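You operate a simulated robot arm through the tools that you are given. There is no shell and no other tool. Be economical: measure what you need, move in short steps, check, and stop when the job is done.

Carry out the task below with a simulated robot arm. There is one attempt and no reset: what you move stays moved.

JOB
Rub-test the silver sample card under the gold weight: sled across and back.
Fine: card in the pocket of the rub board, weight left on the sled; once across and back is enough.

Only the result counts: the job must be done as asked and must still hold three seconds after the hand-in. Knocking over, shifting, dropping, spilling or breaking anything else fails it.

ROBOT AND FRAMES
A 7-joint arm with a two-finger parallel gripper, fixed in place. Base frame: the origin is at the foot of the arm, x ahead of it, y to its left, z up; the work surface is at about z = 0. Readings come in m, degrees, newtons and seconds.
With the tool pointing down near the work surface it reaches from about 0.22 to 0.58 m from the base axis. Its first joint turns from -66.0 to 66.0 degrees. Payload 2.5 kg.
The TCP is the grasp point between the finger pads, 0.023 m short of the fingertips. In the tool frame z runs along the fingers and y along their closing line. The gripper opens to 0.094 m. The fingers are 0.038 m wide and 0.01 m thick; the gripper's body (0.054 by 0.096 m) begins 0.039 m behind the TCP.
Orientation is that of the tool frame in the base frame, as a unit quaternion [w, x, y, z]. With the fingers straight down and closing along the base's y, the tool's x points along the base's -x, its y along +y and its z along -z.

CONTROLS
- The arm moves only by the tool apply_moves. Its arguments are lists of equal length, an entry for each row: "linear": the shift along the tool's x, y, z in units of 400 mm (1.0 is 400 mm), a list of three; "angular": the turn, a rotation vector about the tool's x, y, z in units of 60 degrees (1.0 is 60 degrees), a list of three; "jaw": the finger opening in m, from 0 to 0.094. In form: {"linear": [[tx, ty, tz], ...], "angular": [[ax, ay, az], ...], "jaw": [jaw, ...]}. A call has 1 to 12 rows; each row is the pose to reach, as a shift and turn from the pose commanded when the call began, along the tool's axes at that moment. A call with a number of a shift or a turn outside -1 to 1 is refused whole. Each row takes 0.2 s and may step no farther than 0.05 m and 8.6 degrees from the row before; otherwise, or with a gripper value out of range, the whole call is refused. Where a pose cannot be reached the arm comes as near as it can. A force on the tool above 50 N (or 10 N above the force at the start of the call, whichever is more), or a blocked arm, ends the call early, and 0.2 s more pass. The fingers move at their own pace (about 0.108 m/s each) and stop on an object; they squeeze with about 30 N. The grip force told is the motor's: it shows also when the fingers shut on nothing. Time passes only in rows, and 0.2 s behind the last, so rows that repeat a pose let the fingers close. The reply holds the time, the measured pose of the TCP, the force on the tool along the base axes, the opening and the grip force, in the units named above and with some noise.
- Cameras (640 x 400 px; columns grow to the right, rows downward): "scene" is fixed at [0.1145, -0.4039, 0.5469]; the picture's right is [0.87, -0.50, 0.00], its down [-0.28, -0.49, -0.82] and it looks along [0.41, 0.72, -0.57] (base axes); focal length 319 px, centre (320, 200). "wrist" rides on the gripper at [0.086, 0.016, -0.075] in the tool frame; the picture's right is [-0.18, 0.98, 0.00], its down [-0.58, -0.11, -0.81] and it looks along [-0.79, -0.15, 0.59] (tool axes); focal length 243 px, centre (320, 200). There is no depth. A picture from a camera that has moved, and an enlarged one, comes with that camera's place and axes in the base frame and with its lens.
- camera(camera): a new picture of that camera. It takes no simulated time.
- zoom(camera, box): a new picture of the part [left, top, right, bottom] of that camera's present view, enlarged. It takes no simulated time.
- close_job(): hands the job in; it is judged then, once.

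Go step by step. Nothing tells you positions but the pictures and the camera data: compare them with the known pose of the tool, close in by small moves and look again before you grip or let go. The budget is 120 turns and 84 pictures, counting those below and the enlarged ones. Unless the task says otherwise, let go and move clear before handing in, and close with one line.

The tools are called after "Emit:" as a command line: name --argument value ..., lists and objects as JSON in quotes. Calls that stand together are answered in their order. apply_moves: Moves the arm, as the interface text tells. Its arguments: {"type":"object","properties":{"linear":{"type":"array"},"angular":{"type":"array"},"jaw":{"type":"array"}},"required":["linear","angular","jaw"]} The other tools are called the same way: camera (camera) takes a picture; zoom (camera, box) takes an enlarged picture of a part of a camera's view; close_job () hands the job in.

At the start:

```text
clock: 0.0
tcp_pos: [0.3268, 0.1774, 0.3457]
tool_rot: [0.0, 0.001, 1.0, 0.0]
contact_force: [-0.7, 0.2, 0.0]
finger_gap: 0.0941
gripper_force: 0.0
```

scene: 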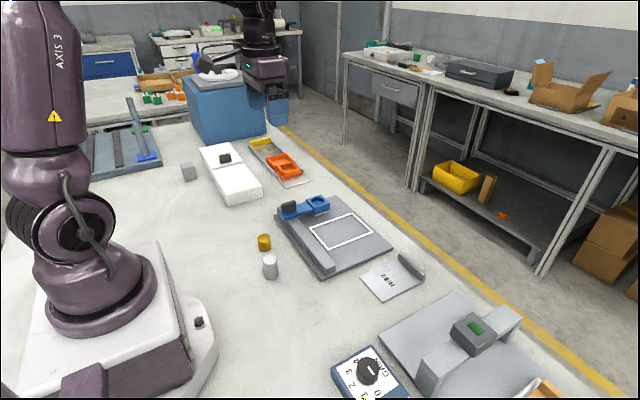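
wrist: 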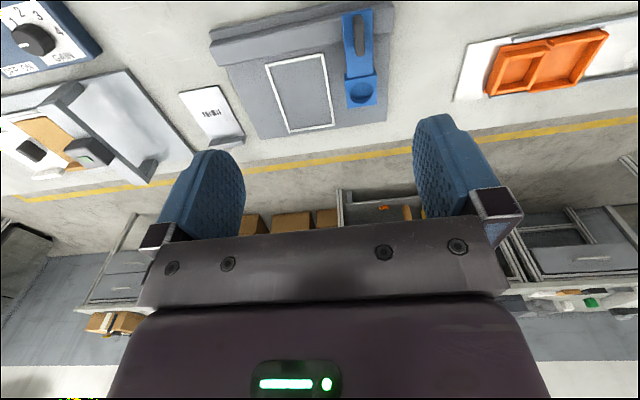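

The rub board seems to be the grey plate with the blue sled and a white-outlined pocket; the gold and silver weights stand nearby, and a silver card lies next to the board. I'll enlarge these before moving.

Emit:
zoom --camera "scene" --box '[240, 180, 440, 305]'

Emit:
zoom --camera "scene" --box '[320, 270, 600, 400]'

Emit:
zoom --camera "scene" --box '[70, 80, 320, 236]'

```text
3.20 times, centred on (340, 242) of scene
camera zoom: at [0.1145, -0.4039, 0.5469], right [0.87, -0.5, 0.0], down [-0.28, -0.49, -0.82], along [0.41, 0.72, -0.57], focal length 1020 px, centre (256, 64)
```

zoom: 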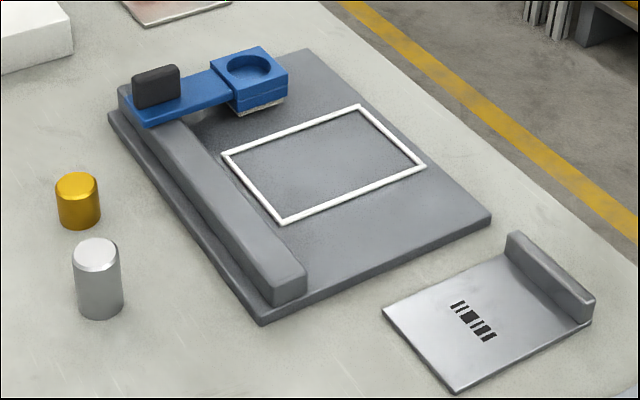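

```text
2.29 times, centred on (460, 335) of scene
camera zoom: at [0.1145, -0.4039, 0.5469], right [0.87, -0.5, 0.0], down [-0.28, -0.49, -0.82], along [0.41, 0.72, -0.57], focal length 729 px, centre (0, -109)
```

zoom: 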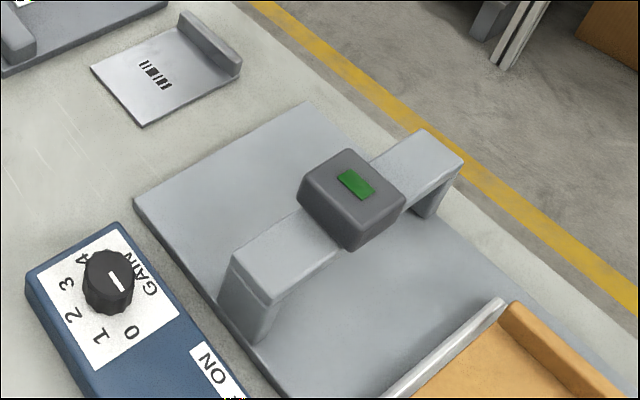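

```text
2.56 times, centred on (195, 158) of scene
camera zoom: at [0.1145, -0.4039, 0.5469], right [0.87, -0.5, 0.0], down [-0.28, -0.49, -0.82], along [0.41, 0.72, -0.57], focal length 816 px, centre (640, 308)
```

zoom: 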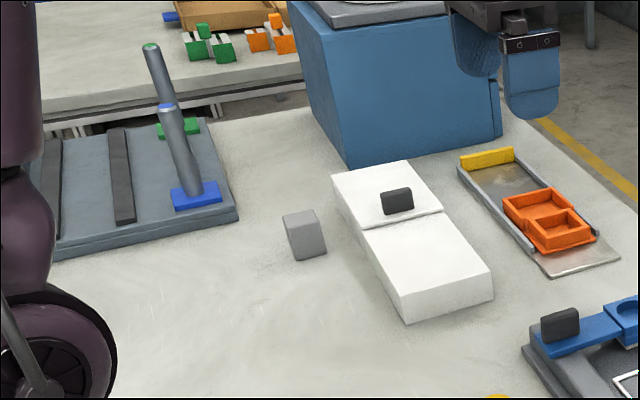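

The layout is axis-aligned. The card (about 0.12 × 0.08, lip at its far-x end) is centred near (0.496, -0.06), and the pocket is near (0.476, 0.123) with the same orientation. I'll turn the tool so it closes along x and move above the card's lip.

Emit:
apply_moves --linear '[[-0.054, -0.074, 0.0456], [-0.108, -0.1475, 0.091], [-0.162, -0.221, 0.137], [-0.216, -0.295, 0.1825], [-0.27, -0.369, 0.228], [-0.324, -0.4425, 0.274], [-0.378, -0.516, 0.319], [-0.4325, -0.59, 0.365]]' --angular '[[0, 0, -0.125], [0, 0, -0.25], [0, 0, -0.375], [0, 0, -0.5], [0, 0, -0.625], [0, 0, -0.75], [0, 0, -0.875], [0, 0, -1.0]]' --jaw '[0.094, 0.094, 0.094, 0.094, 0.094, 0.08, 0.07, 0.05]'

```text
clock: 1.8
tcp_pos: [0.4997, -0.0587, 0.1994]
tool_rot: [0.001, -0.501, 0.865, 0.0]
contact_force: [-0.2, 0.4, 1.3]
finger_gap: 0.05
gripper_force: 0.0
```

The tool went where I intended. Next I finish the turn and come above the lip, then look.

Emit:
apply_moves --linear '[[-0.014, -0.024, 0.05], [-0.028, -0.049, 0.1], [-0.042, -0.073, 0.15], [-0.0563, -0.0975, 0.2]]' --angular '[[0, 0, -0.125], [0, 0, -0.25], [0, 0, -0.375], [0, 0, -0.5]]' --jaw '[0.05, 0.05, 0.05, 0.05]'

Emit:
camera --camera "wrist"

Emit:
zoom --camera "scene" --box '[300, 180, 500, 305]'

```text
clock: 2.8
tcp_pos: [0.5449, -0.0594, 0.1199]
tool_rot: [0.0, 0.708, -0.706, -0.001]
contact_force: [-0.9, -0.2, 0.1]
finger_gap: 0.0499
gripper_force: 0.0
```

```text
78 pictures are left
camera wrist: at [0.5277, -0.1451, 0.1942], right [-0.98, 0.18, 0.0], down [0.11, 0.58, 0.81], along [0.15, 0.79, -0.59], focal length 243 px, centre (320, 200)
```

wrist: 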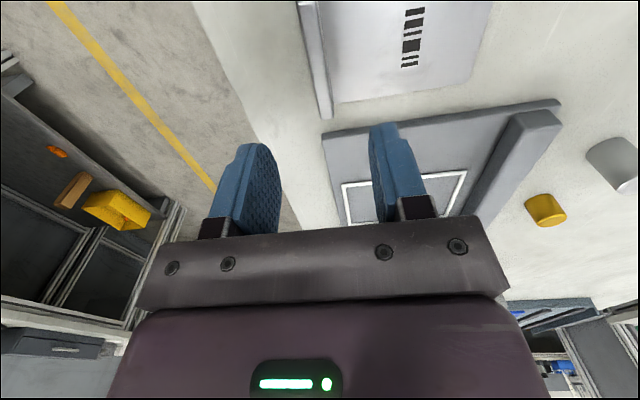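

```text
3.20 times, centred on (400, 242) of scene
camera zoom: at [0.1145, -0.4039, 0.5469], right [0.87, -0.5, 0.0], down [-0.28, -0.49, -0.82], along [0.41, 0.72, -0.57], focal length 1020 px, centre (64, 64)
```

zoom: 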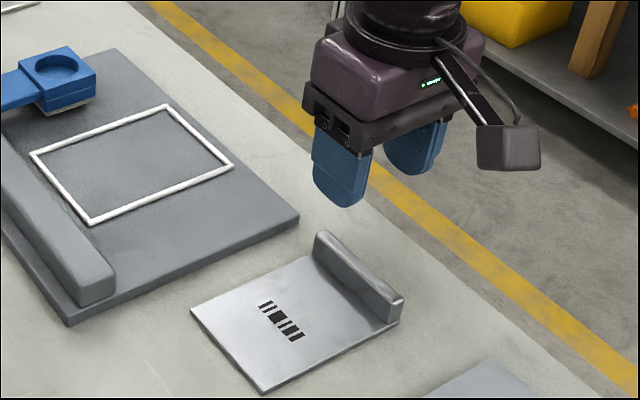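

The lip is about 0.544–0.548 in x, between the fingers, and about 0.022 high. I'll come down so the tips clear the plate by a few mm, and close.

Emit:
apply_moves --linear '[[0, -0.003, 0.06], [0, -0.003, 0.12], [0, -0.003, 0.18], [0, -0.003, 0.222]]' --angular '[[0, 0, 0], [0, 0, 0], [0, 0, 0], [0, 0, 0]]' --jaw '[0.05, 0.05, 0.05, 0.05]'

Emit:
zoom --camera "scene" --box '[340, 220, 480, 308]'

Emit:
camera --camera "wrist"

```text
clock: 3.8
tcp_pos: [0.545, -0.0594, 0.031]
tool_rot: [0.0, 0.708, -0.707, 0.0]
contact_force: [-0.1, -1.6, 0.7]
finger_gap: 0.05
gripper_force: 0.0
```

```text
4.55 times, centred on (410, 264) of scene
camera zoom: at [0.1145, -0.4039, 0.5469], right [0.87, -0.5, 0.0], down [-0.28, -0.49, -0.82], along [0.41, 0.72, -0.57], focal length 1449 px, centre (-89, -91)
```

zoom: 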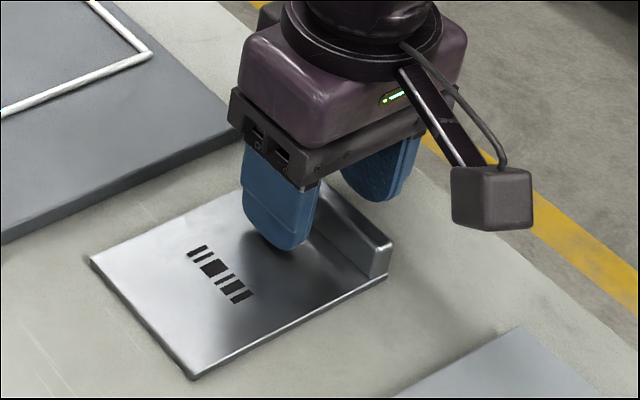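

```text
75 pictures are left
camera wrist: at [0.5289, -0.1458, 0.1055], right [-0.98, 0.18, 0.0], down [0.11, 0.58, 0.81], along [0.15, 0.79, -0.59], focal length 243 px, centre (320, 200)
```

wrist: 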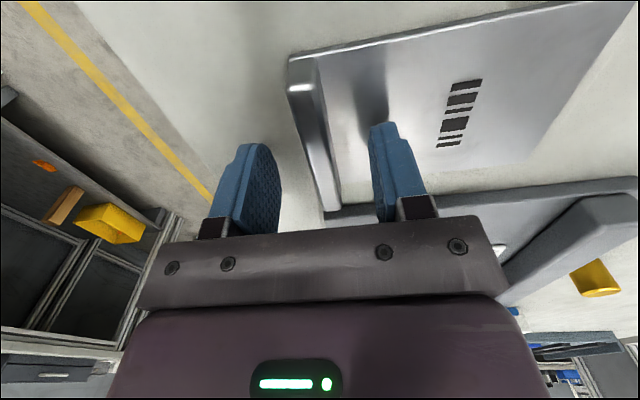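

The fingers straddle the lip. Now I close and lift a little.

Emit:
apply_moves --linear '[[0, 0, 0], [0, 0, 0], [0, 0, 0], [0, 0, 0]]' --angular '[[0, 0, 0], [0, 0, 0], [0, 0, 0], [0, 0, 0]]' --jaw '[0.03, 0.01, 0.005, 0.005]'

Emit:
apply_moves --linear '[[0, 0, -0.05], [0, 0, -0.1], [0, 0, -0.15], [0, 0, -0.2]]' --angular '[[0, 0, 0], [0, 0, 0], [0, 0, 0], [0, 0, 0]]' --jaw '[0.005, 0.005, 0.005, 0.005]'

Emit:
zoom --camera "scene" --box '[280, 160, 480, 285]'

Emit:
camera --camera "wrist"

```text
clock: 4.8
tcp_pos: [0.5451, -0.0596, 0.0313]
tool_rot: [0.0, -0.707, 0.707, 0.0]
contact_force: [-0.2, 0.3, -1.1]
finger_gap: 0.0118
gripper_force: 30.4
```

```text
clock: 5.8
tcp_pos: [0.5444, -0.0571, 0.1114]
tool_rot: [0.001, 0.707, -0.707, -0.001]
contact_force: [0.3, -0.3, -1.9]
finger_gap: 0.0118
gripper_force: 29.8
```

```text
3.20 times, centred on (380, 222) of scene
camera zoom: at [0.1145, -0.4039, 0.5469], right [0.87, -0.5, 0.0], down [-0.28, -0.49, -0.82], along [0.41, 0.72, -0.57], focal length 1020 px, centre (128, 128)
```

zoom: 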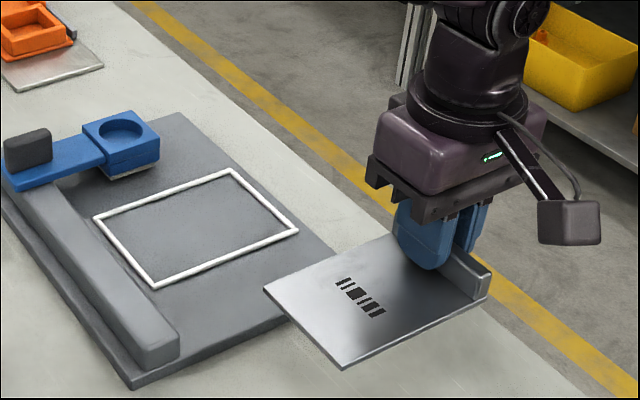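

```text
73 pictures are left
camera wrist: at [0.5288, -0.1444, 0.1859], right [-0.98, 0.18, 0.0], down [0.11, 0.58, 0.81], along [0.15, 0.79, -0.59], focal length 243 px, centre (320, 200)
```

wrist: 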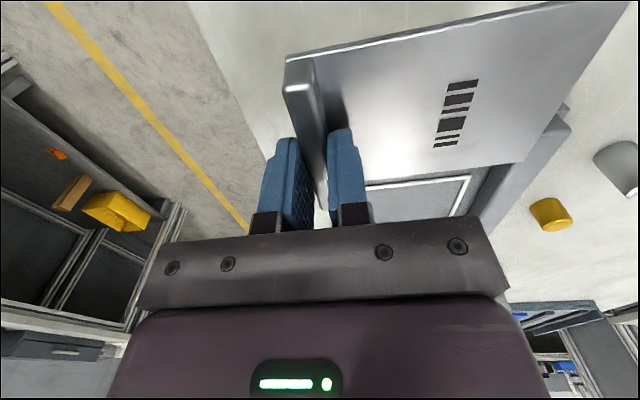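

The card hangs level in the grip. I'll carry it above the pocket, then compare its edges with the frame.

Emit:
apply_moves --linear '[[-0.1, 0.01, 0], [-0.2, 0.02, 0], [-0.3, 0.03, 0], [-0.4, 0.0425, 0], [-0.455, 0.0425, 0], [-0.455, 0.0425, 0.05], [-0.455, 0.0425, 0.05]]' --angular '[[0, 0, 0], [0, 0, 0], [0, 0, 0], [0, 0, 0], [0, 0, 0], [0, 0, 0], [0, 0, 0]]' --jaw '[0.005, 0.005, 0.005, 0.005, 0.005, 0.005, 0.005]'

Emit:
zoom --camera "scene" --box '[260, 160, 420, 260]'

Emit:
camera --camera "wrist"

```text
clock: 7.4
tcp_pos: [0.5286, 0.1243, 0.0902]
tool_rot: [-0.001, -0.707, 0.707, 0.0]
contact_force: [1.0, 0.0, -2.2]
finger_gap: 0.0115
gripper_force: 30.4
```

```text
4.00 times, centred on (340, 210) of scene
camera zoom: at [0.1145, -0.4039, 0.5469], right [0.87, -0.5, 0.0], down [-0.28, -0.49, -0.82], along [0.41, 0.72, -0.57], focal length 1275 px, centre (240, 160)
```

zoom: 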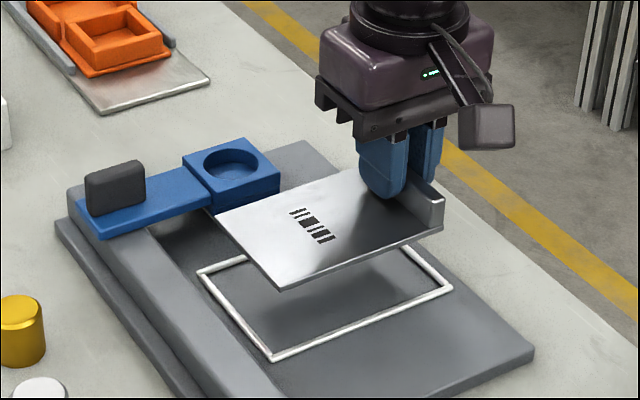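

```text
71 pictures are left
camera wrist: at [0.5128, 0.0373, 0.1653], right [-0.98, 0.18, 0.0], down [0.11, 0.58, 0.81], along [0.15, 0.79, -0.59], focal length 243 px, centre (320, 200)
```

wrist: 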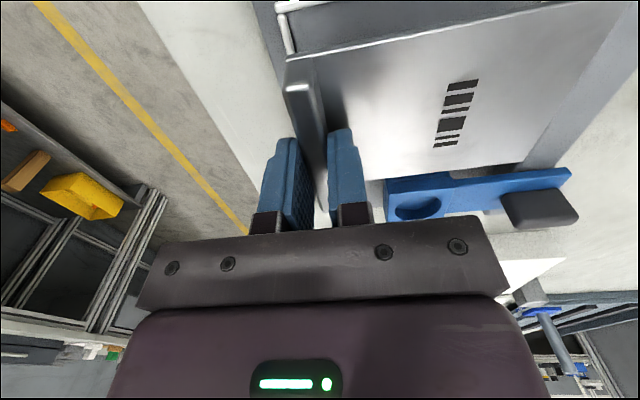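

The card is almost centred over the frame (within about 1 mm by my estimate, though board height is uncertain). I'll lower it to just above the frame and compare again.

Emit:
apply_moves --linear '[[0.0025, 0.0025, 0.05], [0.0025, 0.0025, 0.09], [0.0025, 0.0025, 0.09]]' --angular '[[0, 0, 0], [0, 0, 0], [0, 0, 0]]' --jaw '[0.005, 0.005, 0.005]'

Emit:
zoom --camera "scene" --box '[290, 190, 390, 253]'

Emit:
camera --camera "wrist"

```text
clock: 8.2
tcp_pos: [0.5269, 0.1223, 0.0558]
tool_rot: [-0.001, -0.707, 0.707, 0.0]
contact_force: [-0.1, 0.0, -1.7]
finger_gap: 0.0117
gripper_force: 29.6
```

```text
6.35 times, centred on (340, 222) of scene
camera zoom: at [0.1145, -0.4039, 0.5469], right [0.87, -0.5, 0.0], down [-0.28, -0.49, -0.82], along [0.41, 0.72, -0.57], focal length 2024 px, centre (193, 64)
```

zoom: 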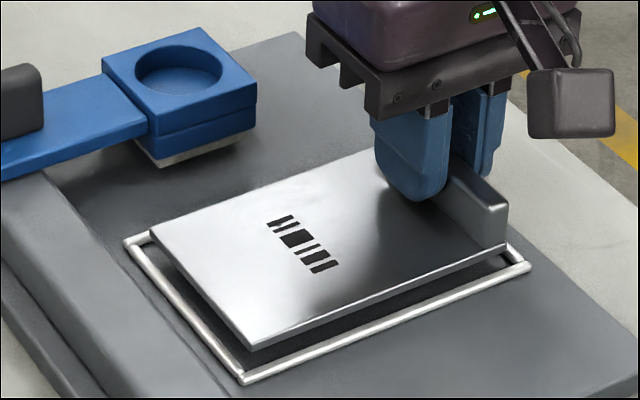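

```text
69 pictures are left
camera wrist: at [0.5103, 0.0352, 0.1293], right [-0.98, 0.18, 0.0], down [0.11, 0.58, 0.81], along [0.15, 0.79, -0.59], focal length 243 px, centre (320, 200)
```

wrist: 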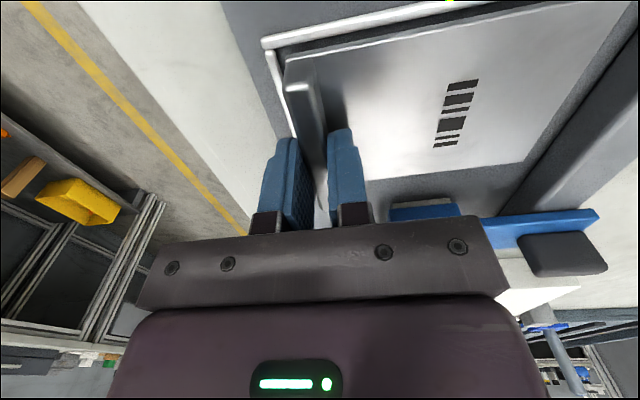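

In the closer view the card sits slightly toward -y and -x in the frame. I'll shift it +3 mm x and +3.5 mm y, lower it a few mm more, and check.

Emit:
apply_moves --linear '[[-0.009, -0.0075, 0], [-0.009, -0.0075, 0.015], [-0.009, -0.0075, 0.015]]' --angular '[[0, 0, 0], [0, 0, 0], [0, 0, 0]]' --jaw '[0.005, 0.005, 0.005]'

Emit:
zoom --camera "scene" --box '[300, 205, 380, 255]'

Emit:
zoom --camera "wrist" --box '[230, 0, 550, 200]'

```text
clock: 9.0
tcp_pos: [0.531, 0.1251, 0.0496]
tool_rot: [0.0, 0.707, -0.707, 0.0]
contact_force: [0.0, 0.1, -0.2]
finger_gap: 0.0117
gripper_force: 29.8
```

```text
8.00 times, centred on (340, 230) of scene
camera zoom: at [0.1145, -0.4039, 0.5469], right [0.87, -0.5, 0.0], down [-0.28, -0.49, -0.82], along [0.41, 0.72, -0.57], focal length 2551 px, centre (160, -40)
```

zoom: 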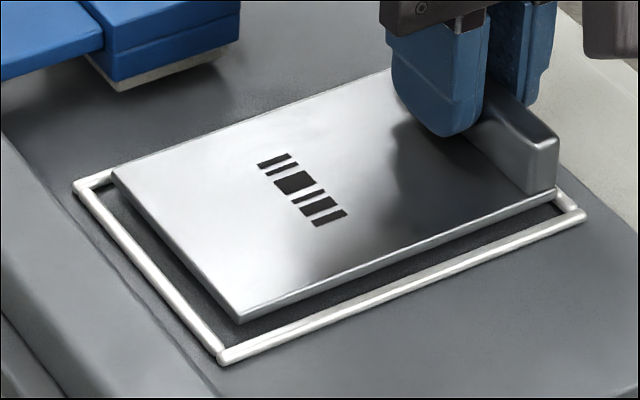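

```text
2.00 times, centred on (390, 100) of wrist
camera zoom: at [0.5147, 0.0393, 0.1236], right [-0.98, 0.18, 0.0], down [0.11, 0.58, 0.81], along [0.15, 0.79, -0.59], focal length 485 px, centre (180, 400)
```

zoom: 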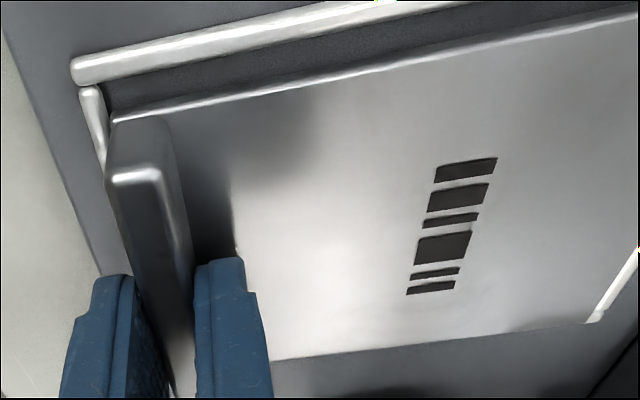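

By both views the card is now inside the frame lines (y centred, about 1.5 mm too far in +x). I'll trim that and lower until it touches.

Emit:
apply_moves --linear '[[0, 0.004, 0], [0, 0.004, 0.01], [0, 0.004, 0.015], [0, 0.004, 0.02], [0, 0.004, 0.023]]' --angular '[[0, 0, 0], [0, 0, 0], [0, 0, 0], [0, 0, 0], [0, 0, 0]]' --jaw '[0.005, 0.005, 0.005, 0.005, 0.005]'

Emit:
zoom --camera "scene" --box '[300, 205, 380, 255]'

Emit:
zoom --camera "wrist" --box '[230, 0, 550, 200]'

```text
clock: 10.2
tcp_pos: [0.5314, 0.1269, 0.0426]
tool_rot: [0.003, -0.707, 0.708, -0.001]
contact_force: [-7.8, -2.1, 26.2]
finger_gap: 0.0122
gripper_force: 30.0
```

```text
8.00 times, centred on (340, 230) of scene
camera zoom: at [0.1144, -0.404, 0.5469], right [0.87, -0.5, 0.0], down [-0.28, -0.49, -0.82], along [0.41, 0.72, -0.57], focal length 2551 px, centre (160, -40)
```

zoom: 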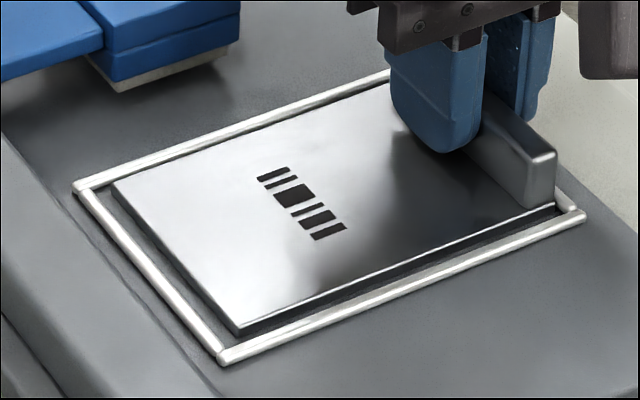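

```text
2.00 times, centred on (390, 100) of wrist
camera zoom: at [0.5145, 0.0397, 0.1166], right [-0.98, 0.18, 0.0], down [0.11, 0.58, 0.81], along [0.15, 0.79, -0.59], focal length 485 px, centre (180, 400)
```

zoom: 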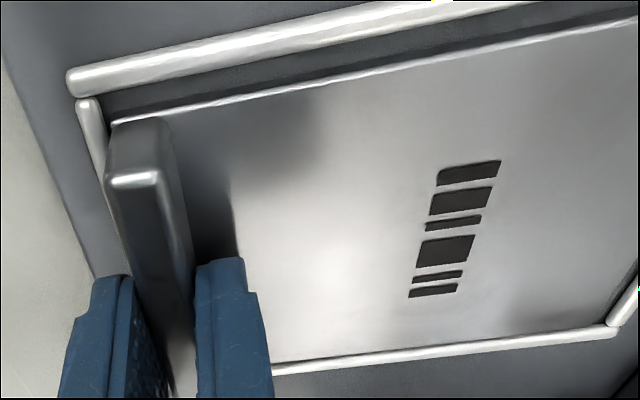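

There's contact at card-bottom height around 0.0116. I need to tell whether it's on the board or on a frame bar, so I'll enlarge the edges.

Emit:
zoom --camera "scene" --box '[308, 232, 348, 257]'

Emit:
zoom --camera "scene" --box '[340, 215, 380, 240]'

Emit:
zoom --camera "wrist" --box '[360, 120, 560, 220]'

```text
16.00 times, centred on (328, 244) of scene
camera zoom: at [0.1144, -0.404, 0.5469], right [0.87, -0.5, 0.0], down [-0.28, -0.49, -0.82], along [0.41, 0.72, -0.57], focal length 5102 px, centre (192, -512)
```

zoom: 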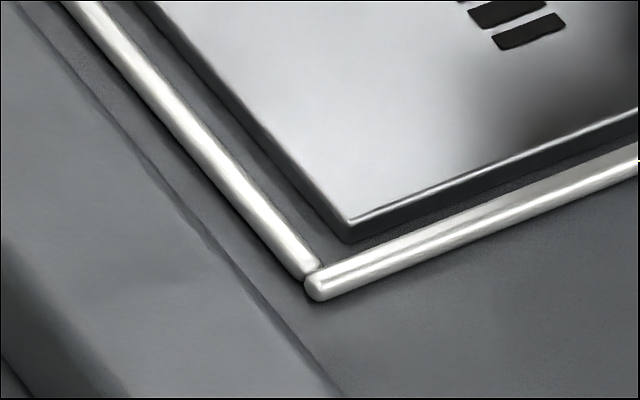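

```text
16.00 times, centred on (360, 228) of scene
camera zoom: at [0.1144, -0.404, 0.5469], right [0.87, -0.5, 0.0], down [-0.28, -0.49, -0.82], along [0.41, 0.72, -0.57], focal length 5102 px, centre (-320, -240)
```

zoom: 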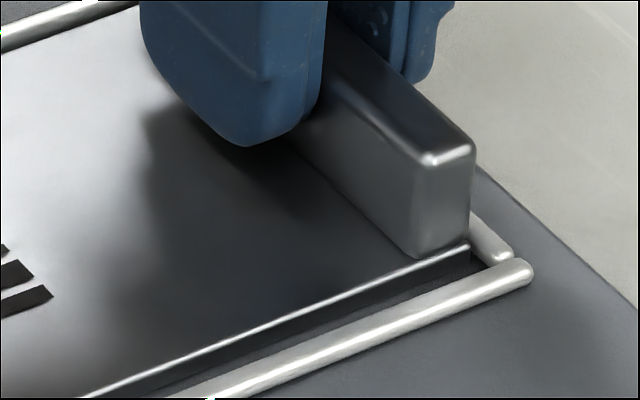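

```text
3.20 times, centred on (460, 170) of wrist
camera zoom: at [0.5145, 0.0397, 0.1166], right [-0.98, 0.18, 0.0], down [0.11, 0.58, 0.81], along [0.15, 0.79, -0.59], focal length 776 px, centre (-128, 296)
```

zoom: 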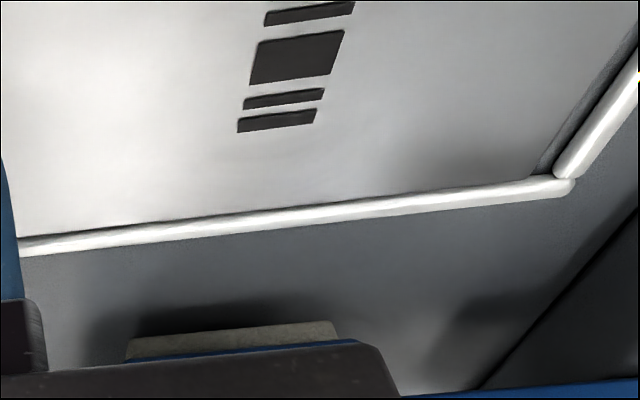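

The card looks seated on the board inside the frame, close to the +y bar. I'll unload with a small 1.5 mm shift toward -y and then check.

Emit:
apply_moves --linear '[[0, 0, -0.005], [0.004, 0, -0.005], [0.004, 0, -0.003], [0.004, 0, -0.003]]' --angular '[[0, 0, 0], [0, 0, 0], [0, 0, 0], [0, 0, 0]]' --jaw '[0.005, 0.005, 0.005, 0.005]'

Emit:
zoom --camera "wrist" --box '[230, 0, 550, 200]'

Emit:
zoom --camera "scene" --box '[300, 205, 380, 255]'

```text
clock: 11.2
tcp_pos: [0.53, 0.1255, 0.0426]
tool_rot: [-0.002, 0.707, -0.707, 0.0]
contact_force: [6.1, 4.8, 18.8]
finger_gap: 0.0114
gripper_force: 30.5
```

```text
2.00 times, centred on (390, 100) of wrist
camera zoom: at [0.5134, 0.0388, 0.1164], right [-0.98, 0.18, 0.0], down [0.11, 0.58, 0.81], along [0.15, 0.79, -0.59], focal length 485 px, centre (180, 400)
```

zoom: 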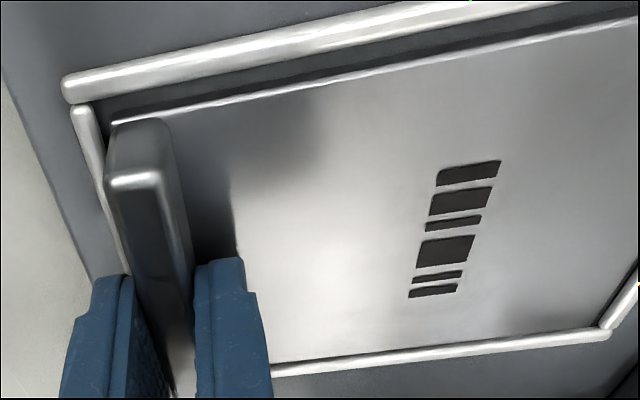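

```text
8.00 times, centred on (340, 230) of scene
camera zoom: at [0.1144, -0.404, 0.5469], right [0.87, -0.5, 0.0], down [-0.28, -0.49, -0.82], along [0.41, 0.72, -0.57], focal length 2551 px, centre (160, -40)
```

zoom: 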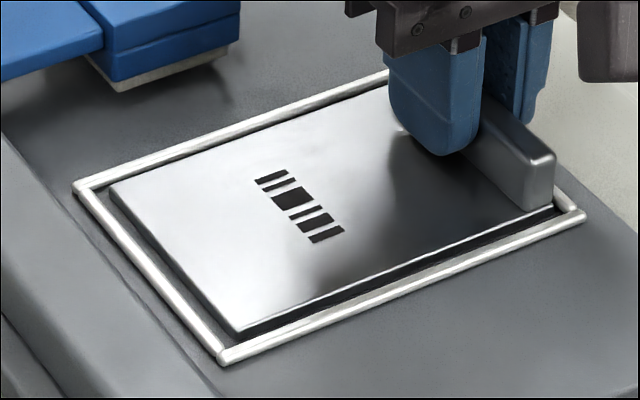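

The card now sits inside all four bars with gaps visible on every side. I'll release and rise.

Emit:
apply_moves --linear '[[0, 0, -0.002], [0, 0, -0.002], [0, 0, -0.002], [0, 0, -0.06], [0, 0, -0.15], [0, 0, -0.25]]' --angular '[[0, 0, 0], [0, 0, 0], [0, 0, 0], [0, 0, 0], [0, 0, 0], [0, 0, 0]]' --jaw '[0.02, 0.035, 0.035, 0.035, 0.05, 0.05]'

Emit:
zoom --camera "scene" --box '[240, 180, 400, 280]'

Emit:
camera --camera "wrist"

```text
clock: 12.6
tcp_pos: [0.529, 0.1251, 0.1424]
tool_rot: [0.001, 0.707, -0.707, -0.001]
contact_force: [0.5, -0.6, -0.1]
finger_gap: 0.05
gripper_force: 0.2
```

```text
4.00 times, centred on (320, 230) of scene
camera zoom: at [0.1145, -0.4039, 0.5469], right [0.87, -0.5, 0.0], down [-0.28, -0.49, -0.82], along [0.41, 0.72, -0.57], focal length 1275 px, centre (320, 80)
```

zoom: 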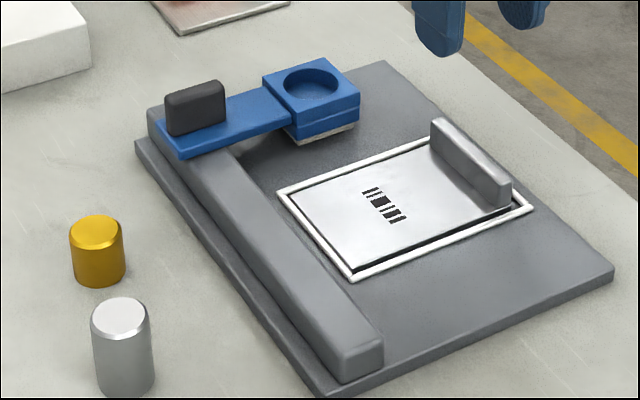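

```text
58 pictures are left
camera wrist: at [0.5127, 0.0394, 0.2164], right [-0.98, 0.18, 0.0], down [0.11, 0.58, 0.81], along [0.15, 0.79, -0.59], focal length 243 px, centre (320, 200)
```

wrist: 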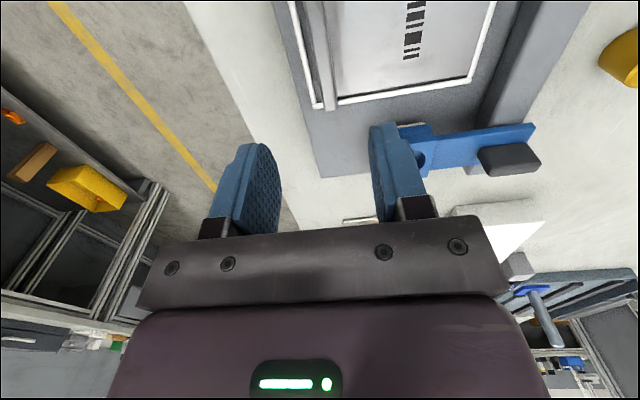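

The card is in the pocket. Next is the gold weight, near (0.287, 0.176) and about 0.034 across and 0.032 tall. I'll move over it and turn the tool back to close along y.

Emit:
apply_moves --linear '[[-0.016, 0.0756, 0], [-0.032, 0.151, 0], [-0.048, 0.227, 0], [-0.064, 0.3025, 0], [-0.08, 0.378, 0], [-0.096, 0.454, 0], [-0.112, 0.529, 0], [-0.1275, 0.605, 0]]' --angular '[[0, 0, 0.125], [0, 0, 0.25], [0, 0, 0.375], [0, 0, 0.5], [0, 0, 0.625], [0, 0, 0.75], [0, 0, 0.875], [0, 0, 1.0]]' --jaw '[0.06, 0.06, 0.06, 0.06, 0.06, 0.06, 0.06, 0.06]'

Emit:
apply_moves --linear '[[0, 0, 0], [0, 0, 0], [0, 0, 0], [0, 0, 0], [0, 0, 0]]' --angular '[[0, 0, 0.125], [0, 0, 0.25], [0, 0, 0.375], [0, 0, 0.5], [0, 0, 0.5]]' --jaw '[0.06, 0.06, 0.06, 0.06, 0.06]'

Emit:
camera --camera "wrist"

Emit:
zoom --camera "scene" --box '[200, 160, 360, 260]'

```text
clock: 14.4
tcp_pos: [0.2891, 0.1766, 0.1416]
tool_rot: [0.001, -0.257, 0.966, 0.0]
contact_force: [0.9, -0.3, -0.6]
finger_gap: 0.0599
gripper_force: 0.1
```

```text
clock: 15.6
tcp_pos: [0.2879, 0.1759, 0.142]
tool_rot: [0.0, 0.001, 1.0, 0.0]
contact_force: [0.2, 0.3, -0.5]
finger_gap: 0.06
gripper_force: 0.1
```

```text
57 pictures are left
camera wrist: at [0.2018, 0.1921, 0.2159], right [0.19, 0.98, 0.0], down [0.58, -0.11, 0.81], along [0.79, -0.15, -0.59], focal length 243 px, centre (320, 200)
```

wrist: 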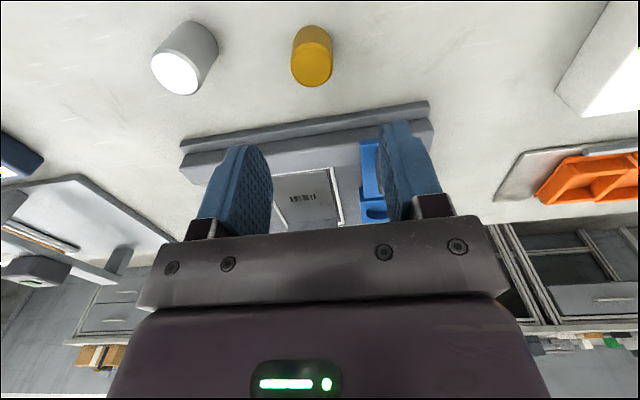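

```text
4.00 times, centred on (280, 210) of scene
camera zoom: at [0.1145, -0.4039, 0.5469], right [0.87, -0.5, 0.0], down [-0.28, -0.49, -0.82], along [0.41, 0.72, -0.57], focal length 1275 px, centre (480, 160)
```

zoom: 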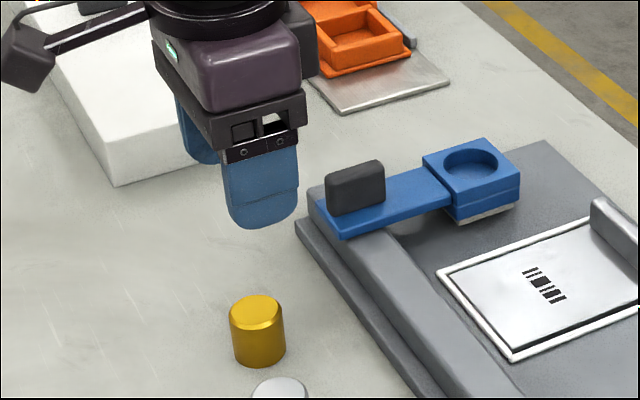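

Both views place the gold weight at about (0.286, 0.174). I'll descend around it with open jaws.

Emit:
apply_moves --linear '[[0.004, -0.005, 0.08], [0.004, -0.005, 0.16], [0.004, -0.005, 0.22], [0.004, -0.005, 0.255], [0.004, -0.005, 0.255]]' --angular '[[0, 0, 0], [0, 0, 0], [0, 0, 0], [0, 0, 0], [0, 0, 0]]' --jaw '[0.06, 0.06, 0.06, 0.06, 0.06]'

Emit:
camera --camera "wrist"

Emit:
zoom --camera "scene" --box '[200, 180, 328, 260]'

```text
clock: 16.8
tcp_pos: [0.2864, 0.1731, 0.0367]
tool_rot: [-0.001, 0.0, 1.0, 0.0]
contact_force: [0.1, 0.6, -0.3]
finger_gap: 0.0599
gripper_force: 0.1
```

```text
55 pictures are left
camera wrist: at [0.1994, 0.1902, 0.1115], right [0.18, 0.98, 0.0], down [0.58, -0.11, 0.81], along [0.79, -0.15, -0.59], focal length 243 px, centre (320, 200)
```

wrist: 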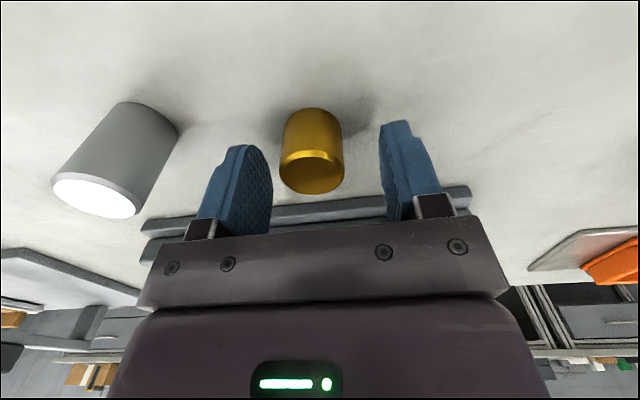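

```text
5.00 times, centred on (264, 220) of scene
camera zoom: at [0.1145, -0.4039, 0.5469], right [0.87, -0.5, 0.0], down [-0.28, -0.49, -0.82], along [0.41, 0.72, -0.57], focal length 1594 px, centre (600, 100)
```

zoom: 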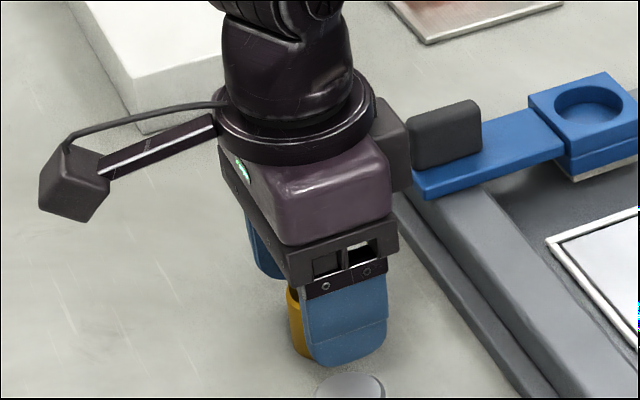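

The weight is a few mm toward -x and -y from the grasp point. I'll adjust, close, and lift slightly.

Emit:
apply_moves --linear '[[0.0085, -0.0075, -0.006], [0.0085, -0.0075, -0.006], [0.0085, -0.0075, -0.006], [0.0085, -0.0075, -0.006], [0.0085, -0.0075, -0.006]]' --angular '[[0, 0, 0], [0, 0, 0], [0, 0, 0], [0, 0, 0], [0, 0, 0]]' --jaw '[0.06, 0.04, 0.025, 0.025, 0.025]'

Emit:
apply_moves --linear '[[0, 0, -0.05], [0, 0, -0.15], [0, 0, -0.25], [0, 0, -0.25]]' --angular '[[0, 0, 0], [0, 0, 0], [0, 0, 0], [0, 0, 0]]' --jaw '[0.025, 0.025, 0.025, 0.025]'

Emit:
camera --camera "wrist"

Emit:
zoom --camera "scene" --box '[200, 140, 360, 240]'

```text
clock: 18.0
tcp_pos: [0.2814, 0.1704, 0.0408]
tool_rot: [0.001, 0.0, 1.0, 0.0]
contact_force: [0.4, -0.7, 0.8]
finger_gap: 0.0309
gripper_force: 30.1
```

```text
clock: 19.0
tcp_pos: [0.2839, 0.1704, 0.1421]
tool_rot: [-0.001, 0.0, 1.0, 0.0]
contact_force: [0.8, -0.8, -1.3]
finger_gap: 0.0311
gripper_force: 30.2
```

```text
53 pictures are left
camera wrist: at [0.1967, 0.1864, 0.2167], right [0.18, 0.98, 0.0], down [0.58, -0.11, 0.81], along [0.79, -0.15, -0.59], focal length 243 px, centre (320, 200)
```

wrist: 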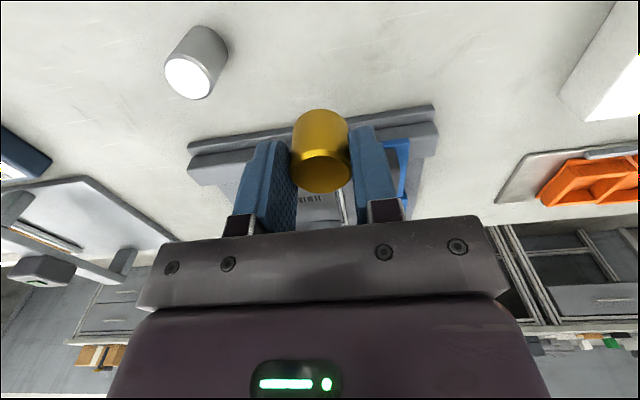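

```text
4.00 times, centred on (280, 190) of scene
camera zoom: at [0.1145, -0.4039, 0.5469], right [0.87, -0.5, 0.0], down [-0.28, -0.49, -0.82], along [0.41, 0.72, -0.57], focal length 1275 px, centre (480, 240)
```

zoom: 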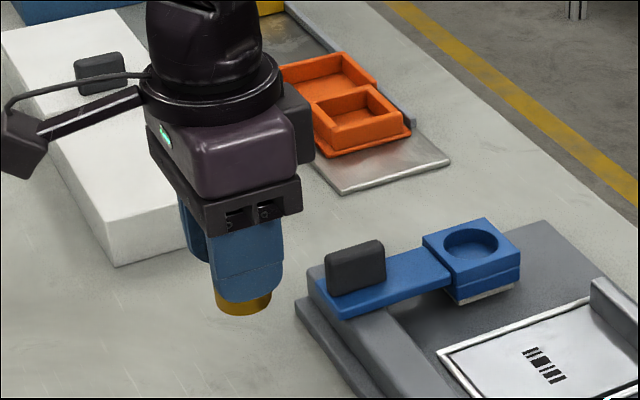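

The weight is held. The cup comes out at about (0.462, 0.2185) with its rim near z 0.052. I'll move the weight above it.

Emit:
apply_moves --linear '[[-0.09, 0.024, 0], [-0.18, 0.048, 0], [-0.27, 0.072, 0], [-0.36, 0.096, 0], [-0.4425, 0.12, 0], [-0.4425, 0.12, 0.03], [-0.4425, 0.12, 0.03]]' --angular '[[0, 0, 0], [0, 0, 0], [0, 0, 0], [0, 0, 0], [0, 0, 0], [0, 0, 0], [0, 0, 0]]' --jaw '[0.025, 0.025, 0.025, 0.025, 0.025, 0.025, 0.025]'

Emit:
zoom --camera "wrist" --box '[160, 50, 480, 250]'

Emit:
zoom --camera "scene" --box '[270, 165, 366, 225]'

```text
clock: 20.6
tcp_pos: [0.4616, 0.2183, 0.1287]
tool_rot: [0.0, 0.0, 1.0, 0.0]
contact_force: [0.1, 0.3, -2.2]
finger_gap: 0.0308
gripper_force: 30.2
```

```text
2.00 times, centred on (320, 150) of wrist
camera zoom: at [0.3741, 0.2354, 0.2043], right [0.18, 0.98, 0.0], down [0.58, -0.11, 0.81], along [0.79, -0.15, -0.59], focal length 485 px, centre (320, 300)
```

zoom: 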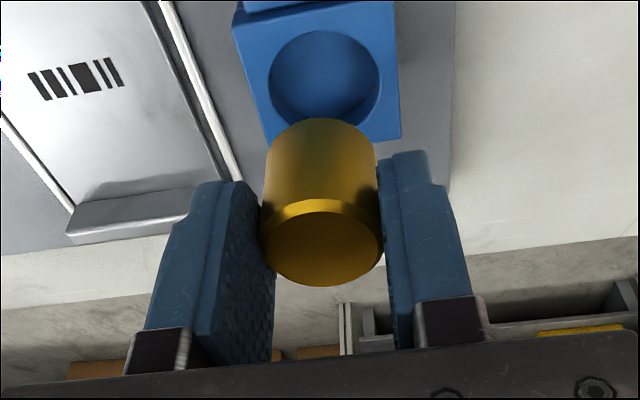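

```text
6.67 times, centred on (318, 195) of scene
camera zoom: at [0.1145, -0.4039, 0.5469], right [0.87, -0.5, 0.0], down [-0.28, -0.49, -0.82], along [0.41, 0.72, -0.57], focal length 2126 px, centre (333, 233)
```

zoom: 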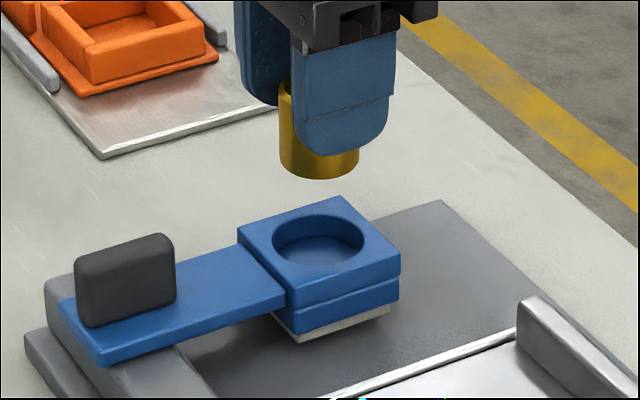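

The weight looks about 2 mm short in y, and x is uncertain by a few mm. I'll correct, lower to just above the rim and re-check.

Emit:
apply_moves --linear '[[0.005, 0.005, 0.03], [0.005, 0.005, 0.07], [0.005, 0.005, 0.07]]' --angular '[[0, 0, 0], [0, 0, 0], [0, 0, 0]]' --jaw '[0.025, 0.025, 0.025]'

Emit:
zoom --camera "wrist" --box '[220, 60, 420, 185]'

Emit:
zoom --camera "scene" --box '[286, 170, 350, 210]'

```text
clock: 21.4
tcp_pos: [0.4594, 0.22, 0.1016]
tool_rot: [0.0, 0.001, 1.0, 0.0]
contact_force: [0.7, 0.9, -1.2]
finger_gap: 0.0312
gripper_force: 30.3
```

```text
3.20 times, centred on (320, 122) of wrist
camera zoom: at [0.3721, 0.237, 0.1767], right [0.18, 0.98, 0.0], down [0.58, -0.11, 0.81], along [0.79, -0.15, -0.59], focal length 776 px, centre (320, 448)
```

zoom: 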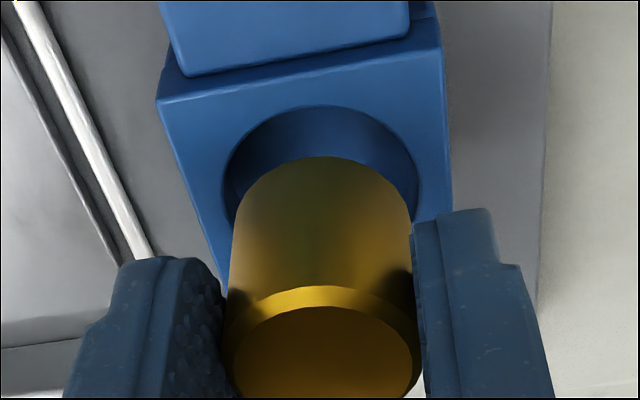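

```text
10.00 times, centred on (318, 190) of scene
camera zoom: at [0.1145, -0.4039, 0.5469], right [0.87, -0.5, 0.0], down [-0.28, -0.49, -0.82], along [0.41, 0.72, -0.57], focal length 3189 px, centre (340, 300)
```

zoom: 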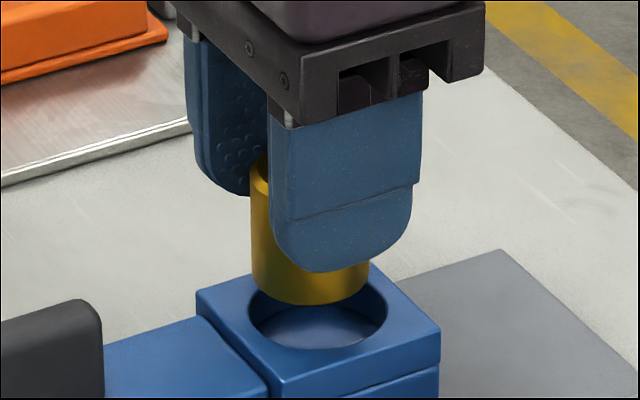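

By the wrist view the weight is within about 1 mm of the hole centre, and the scene view suggests about 1–2 mm more in +x. I'll make a tiny trim and lower to rim level.

Emit:
apply_moves --linear '[[-0.003, -0.001, 0.01], [-0.003, -0.001, 0.022], [-0.003, -0.001, 0.03], [-0.003, -0.001, 0.03]]' --angular '[[0, 0, 0], [0, 0, 0], [0, 0, 0], [0, 0, 0]]' --jaw '[0.025, 0.025, 0.025, 0.025]'

Emit:
zoom --camera "wrist" --box '[220, 60, 420, 185]'

Emit:
zoom --camera "scene" --box '[286, 180, 350, 220]'

```text
clock: 22.4
tcp_pos: [0.4601, 0.2204, 0.0893]
tool_rot: [0.0, 0.001, 1.0, 0.0]
contact_force: [-0.2, -0.1, -2.1]
finger_gap: 0.031
gripper_force: 30.0
```

```text
3.20 times, centred on (320, 122) of wrist
camera zoom: at [0.3727, 0.237, 0.164], right [0.18, 0.98, 0.0], down [0.58, -0.11, 0.81], along [0.79, -0.15, -0.59], focal length 776 px, centre (320, 448)
```

zoom: 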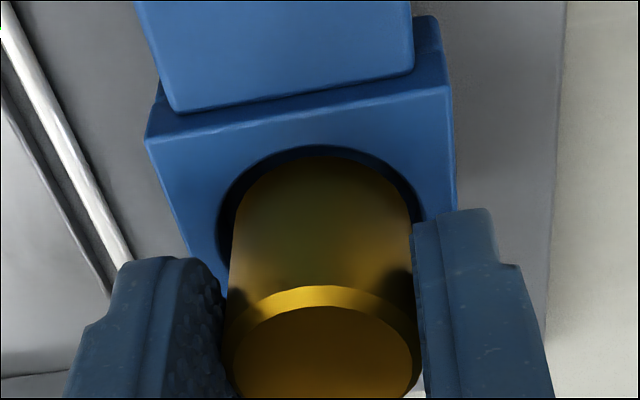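

```text
10.00 times, centred on (318, 200) of scene
camera zoom: at [0.1145, -0.4039, 0.5469], right [0.87, -0.5, 0.0], down [-0.28, -0.49, -0.82], along [0.41, 0.72, -0.57], focal length 3189 px, centre (340, 200)
```

zoom: 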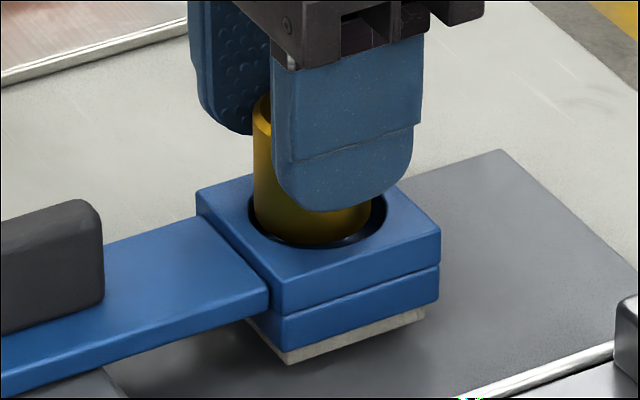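

The weight is entering the hole, slightly close to its -x wall. I'll trim +1.5 mm in x and lower until it rests.

Emit:
apply_moves --linear '[[-0.004, 0, 0], [-0.004, 0, 0.006], [-0.004, 0, 0.011], [-0.004, 0, 0.016], [-0.004, 0, 0.021]]' --angular '[[0, 0, 0], [0, 0, 0], [0, 0, 0], [0, 0, 0], [0, 0, 0]]' --jaw '[0.025, 0.025, 0.025, 0.025, 0.025]'

Emit:
zoom --camera "scene" --box '[286, 180, 350, 220]'

Emit:
zoom --camera "wrist" --box '[220, 60, 420, 185]'

```text
clock: 23.6
tcp_pos: [0.4604, 0.2204, 0.0808]
tool_rot: [0.0, 0.0, 1.0, 0.0]
contact_force: [-0.5, -0.3, -1.6]
finger_gap: 0.031
gripper_force: 30.0
```

```text
10.00 times, centred on (318, 200) of scene
camera zoom: at [0.1145, -0.4039, 0.5469], right [0.87, -0.5, 0.0], down [-0.28, -0.49, -0.82], along [0.41, 0.72, -0.57], focal length 3189 px, centre (340, 200)
```

zoom: 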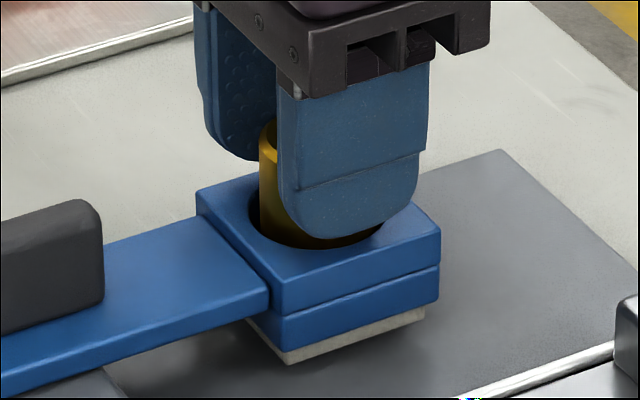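

```text
3.20 times, centred on (320, 122) of wrist
camera zoom: at [0.3741, 0.2363, 0.1554], right [0.18, 0.98, 0.0], down [0.58, -0.11, 0.81], along [0.79, -0.15, -0.59], focal length 776 px, centre (320, 448)
```

zoom: 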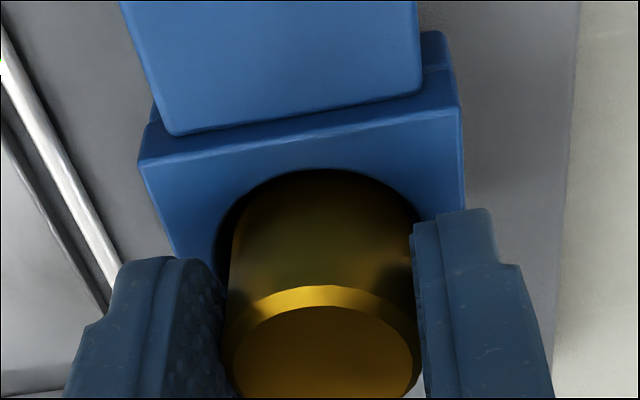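

There's no contact yet; I'll keep going in 1 mm steps.

Emit:
apply_moves --linear '[[0, 0, 0.0025], [0, 0, 0.005], [0, 0, 0.0075], [0, 0, 0.01], [0, 0, 0.01]]' --angular '[[0, 0, 0], [0, 0, 0], [0, 0, 0], [0, 0, 0], [0, 0, 0]]' --jaw '[0.025, 0.025, 0.025, 0.025, 0.025]'

Emit:
zoom --camera "scene" --box '[286, 180, 350, 220]'

```text
clock: 24.8
tcp_pos: [0.4615, 0.22, 0.0788]
tool_rot: [0.001, 0.0, 1.0, 0.001]
contact_force: [-5.4, -0.4, 14.9]
finger_gap: 0.0312
gripper_force: 30.0
```

```text
10.00 times, centred on (318, 200) of scene
camera zoom: at [0.1145, -0.404, 0.5469], right [0.87, -0.5, 0.0], down [-0.28, -0.49, -0.82], along [0.41, 0.72, -0.57], focal length 3189 px, centre (340, 200)
```

zoom: 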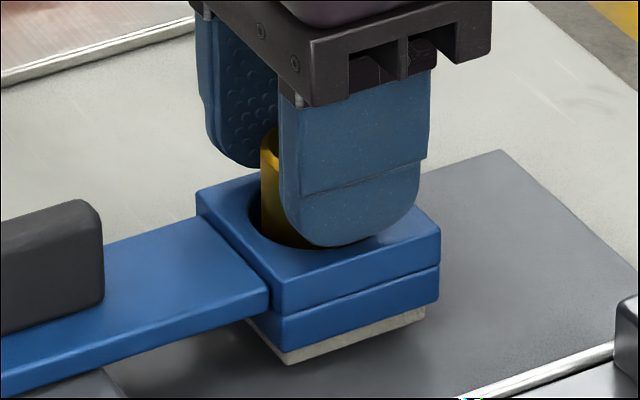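

It rests at z about 0.079. I'll unload, open and rise straight up.

Emit:
apply_moves --linear '[[0, 0, -0.005], [0, 0, -0.005], [0, 0, -0.005], [0, 0, -0.005], [0, 0, -0.06], [0, 0, -0.16]]' --angular '[[0, 0, 0], [0, 0, 0], [0, 0, 0], [0, 0, 0], [0, 0, 0], [0, 0, 0]]' --jaw '[0.025, 0.04, 0.055, 0.055, 0.055, 0.055]'

Emit:
zoom --camera "scene" --box '[260, 170, 388, 250]'

Emit:
camera --camera "wrist"

```text
clock: 26.2
tcp_pos: [0.4615, 0.2198, 0.1434]
tool_rot: [0.001, 0.0, 1.0, 0.0]
contact_force: [0.0, 0.2, 0.0]
finger_gap: 0.0552
gripper_force: 0.0
```

```text
5.00 times, centred on (324, 210) of scene
camera zoom: at [0.1145, -0.4039, 0.5469], right [0.87, -0.5, 0.0], down [-0.28, -0.49, -0.82], along [0.41, 0.72, -0.57], focal length 1594 px, centre (300, 150)
```

zoom: 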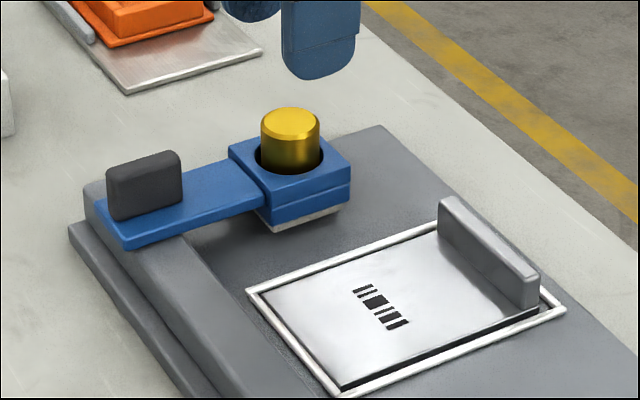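

```text
41 pictures are left
camera wrist: at [0.3753, 0.2363, 0.217], right [0.18, 0.98, 0.0], down [0.58, -0.11, 0.81], along [0.79, -0.15, -0.59], focal length 243 px, centre (320, 200)
```

wrist: 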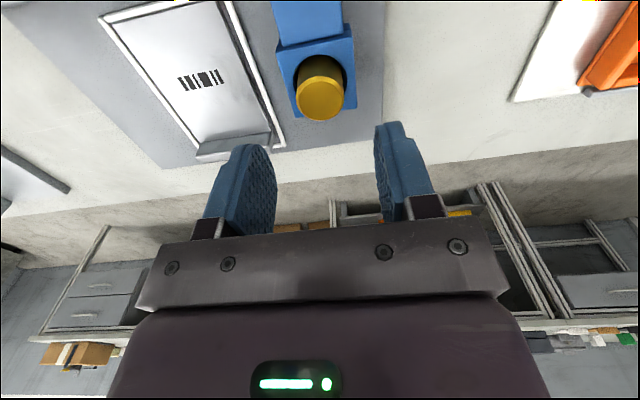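

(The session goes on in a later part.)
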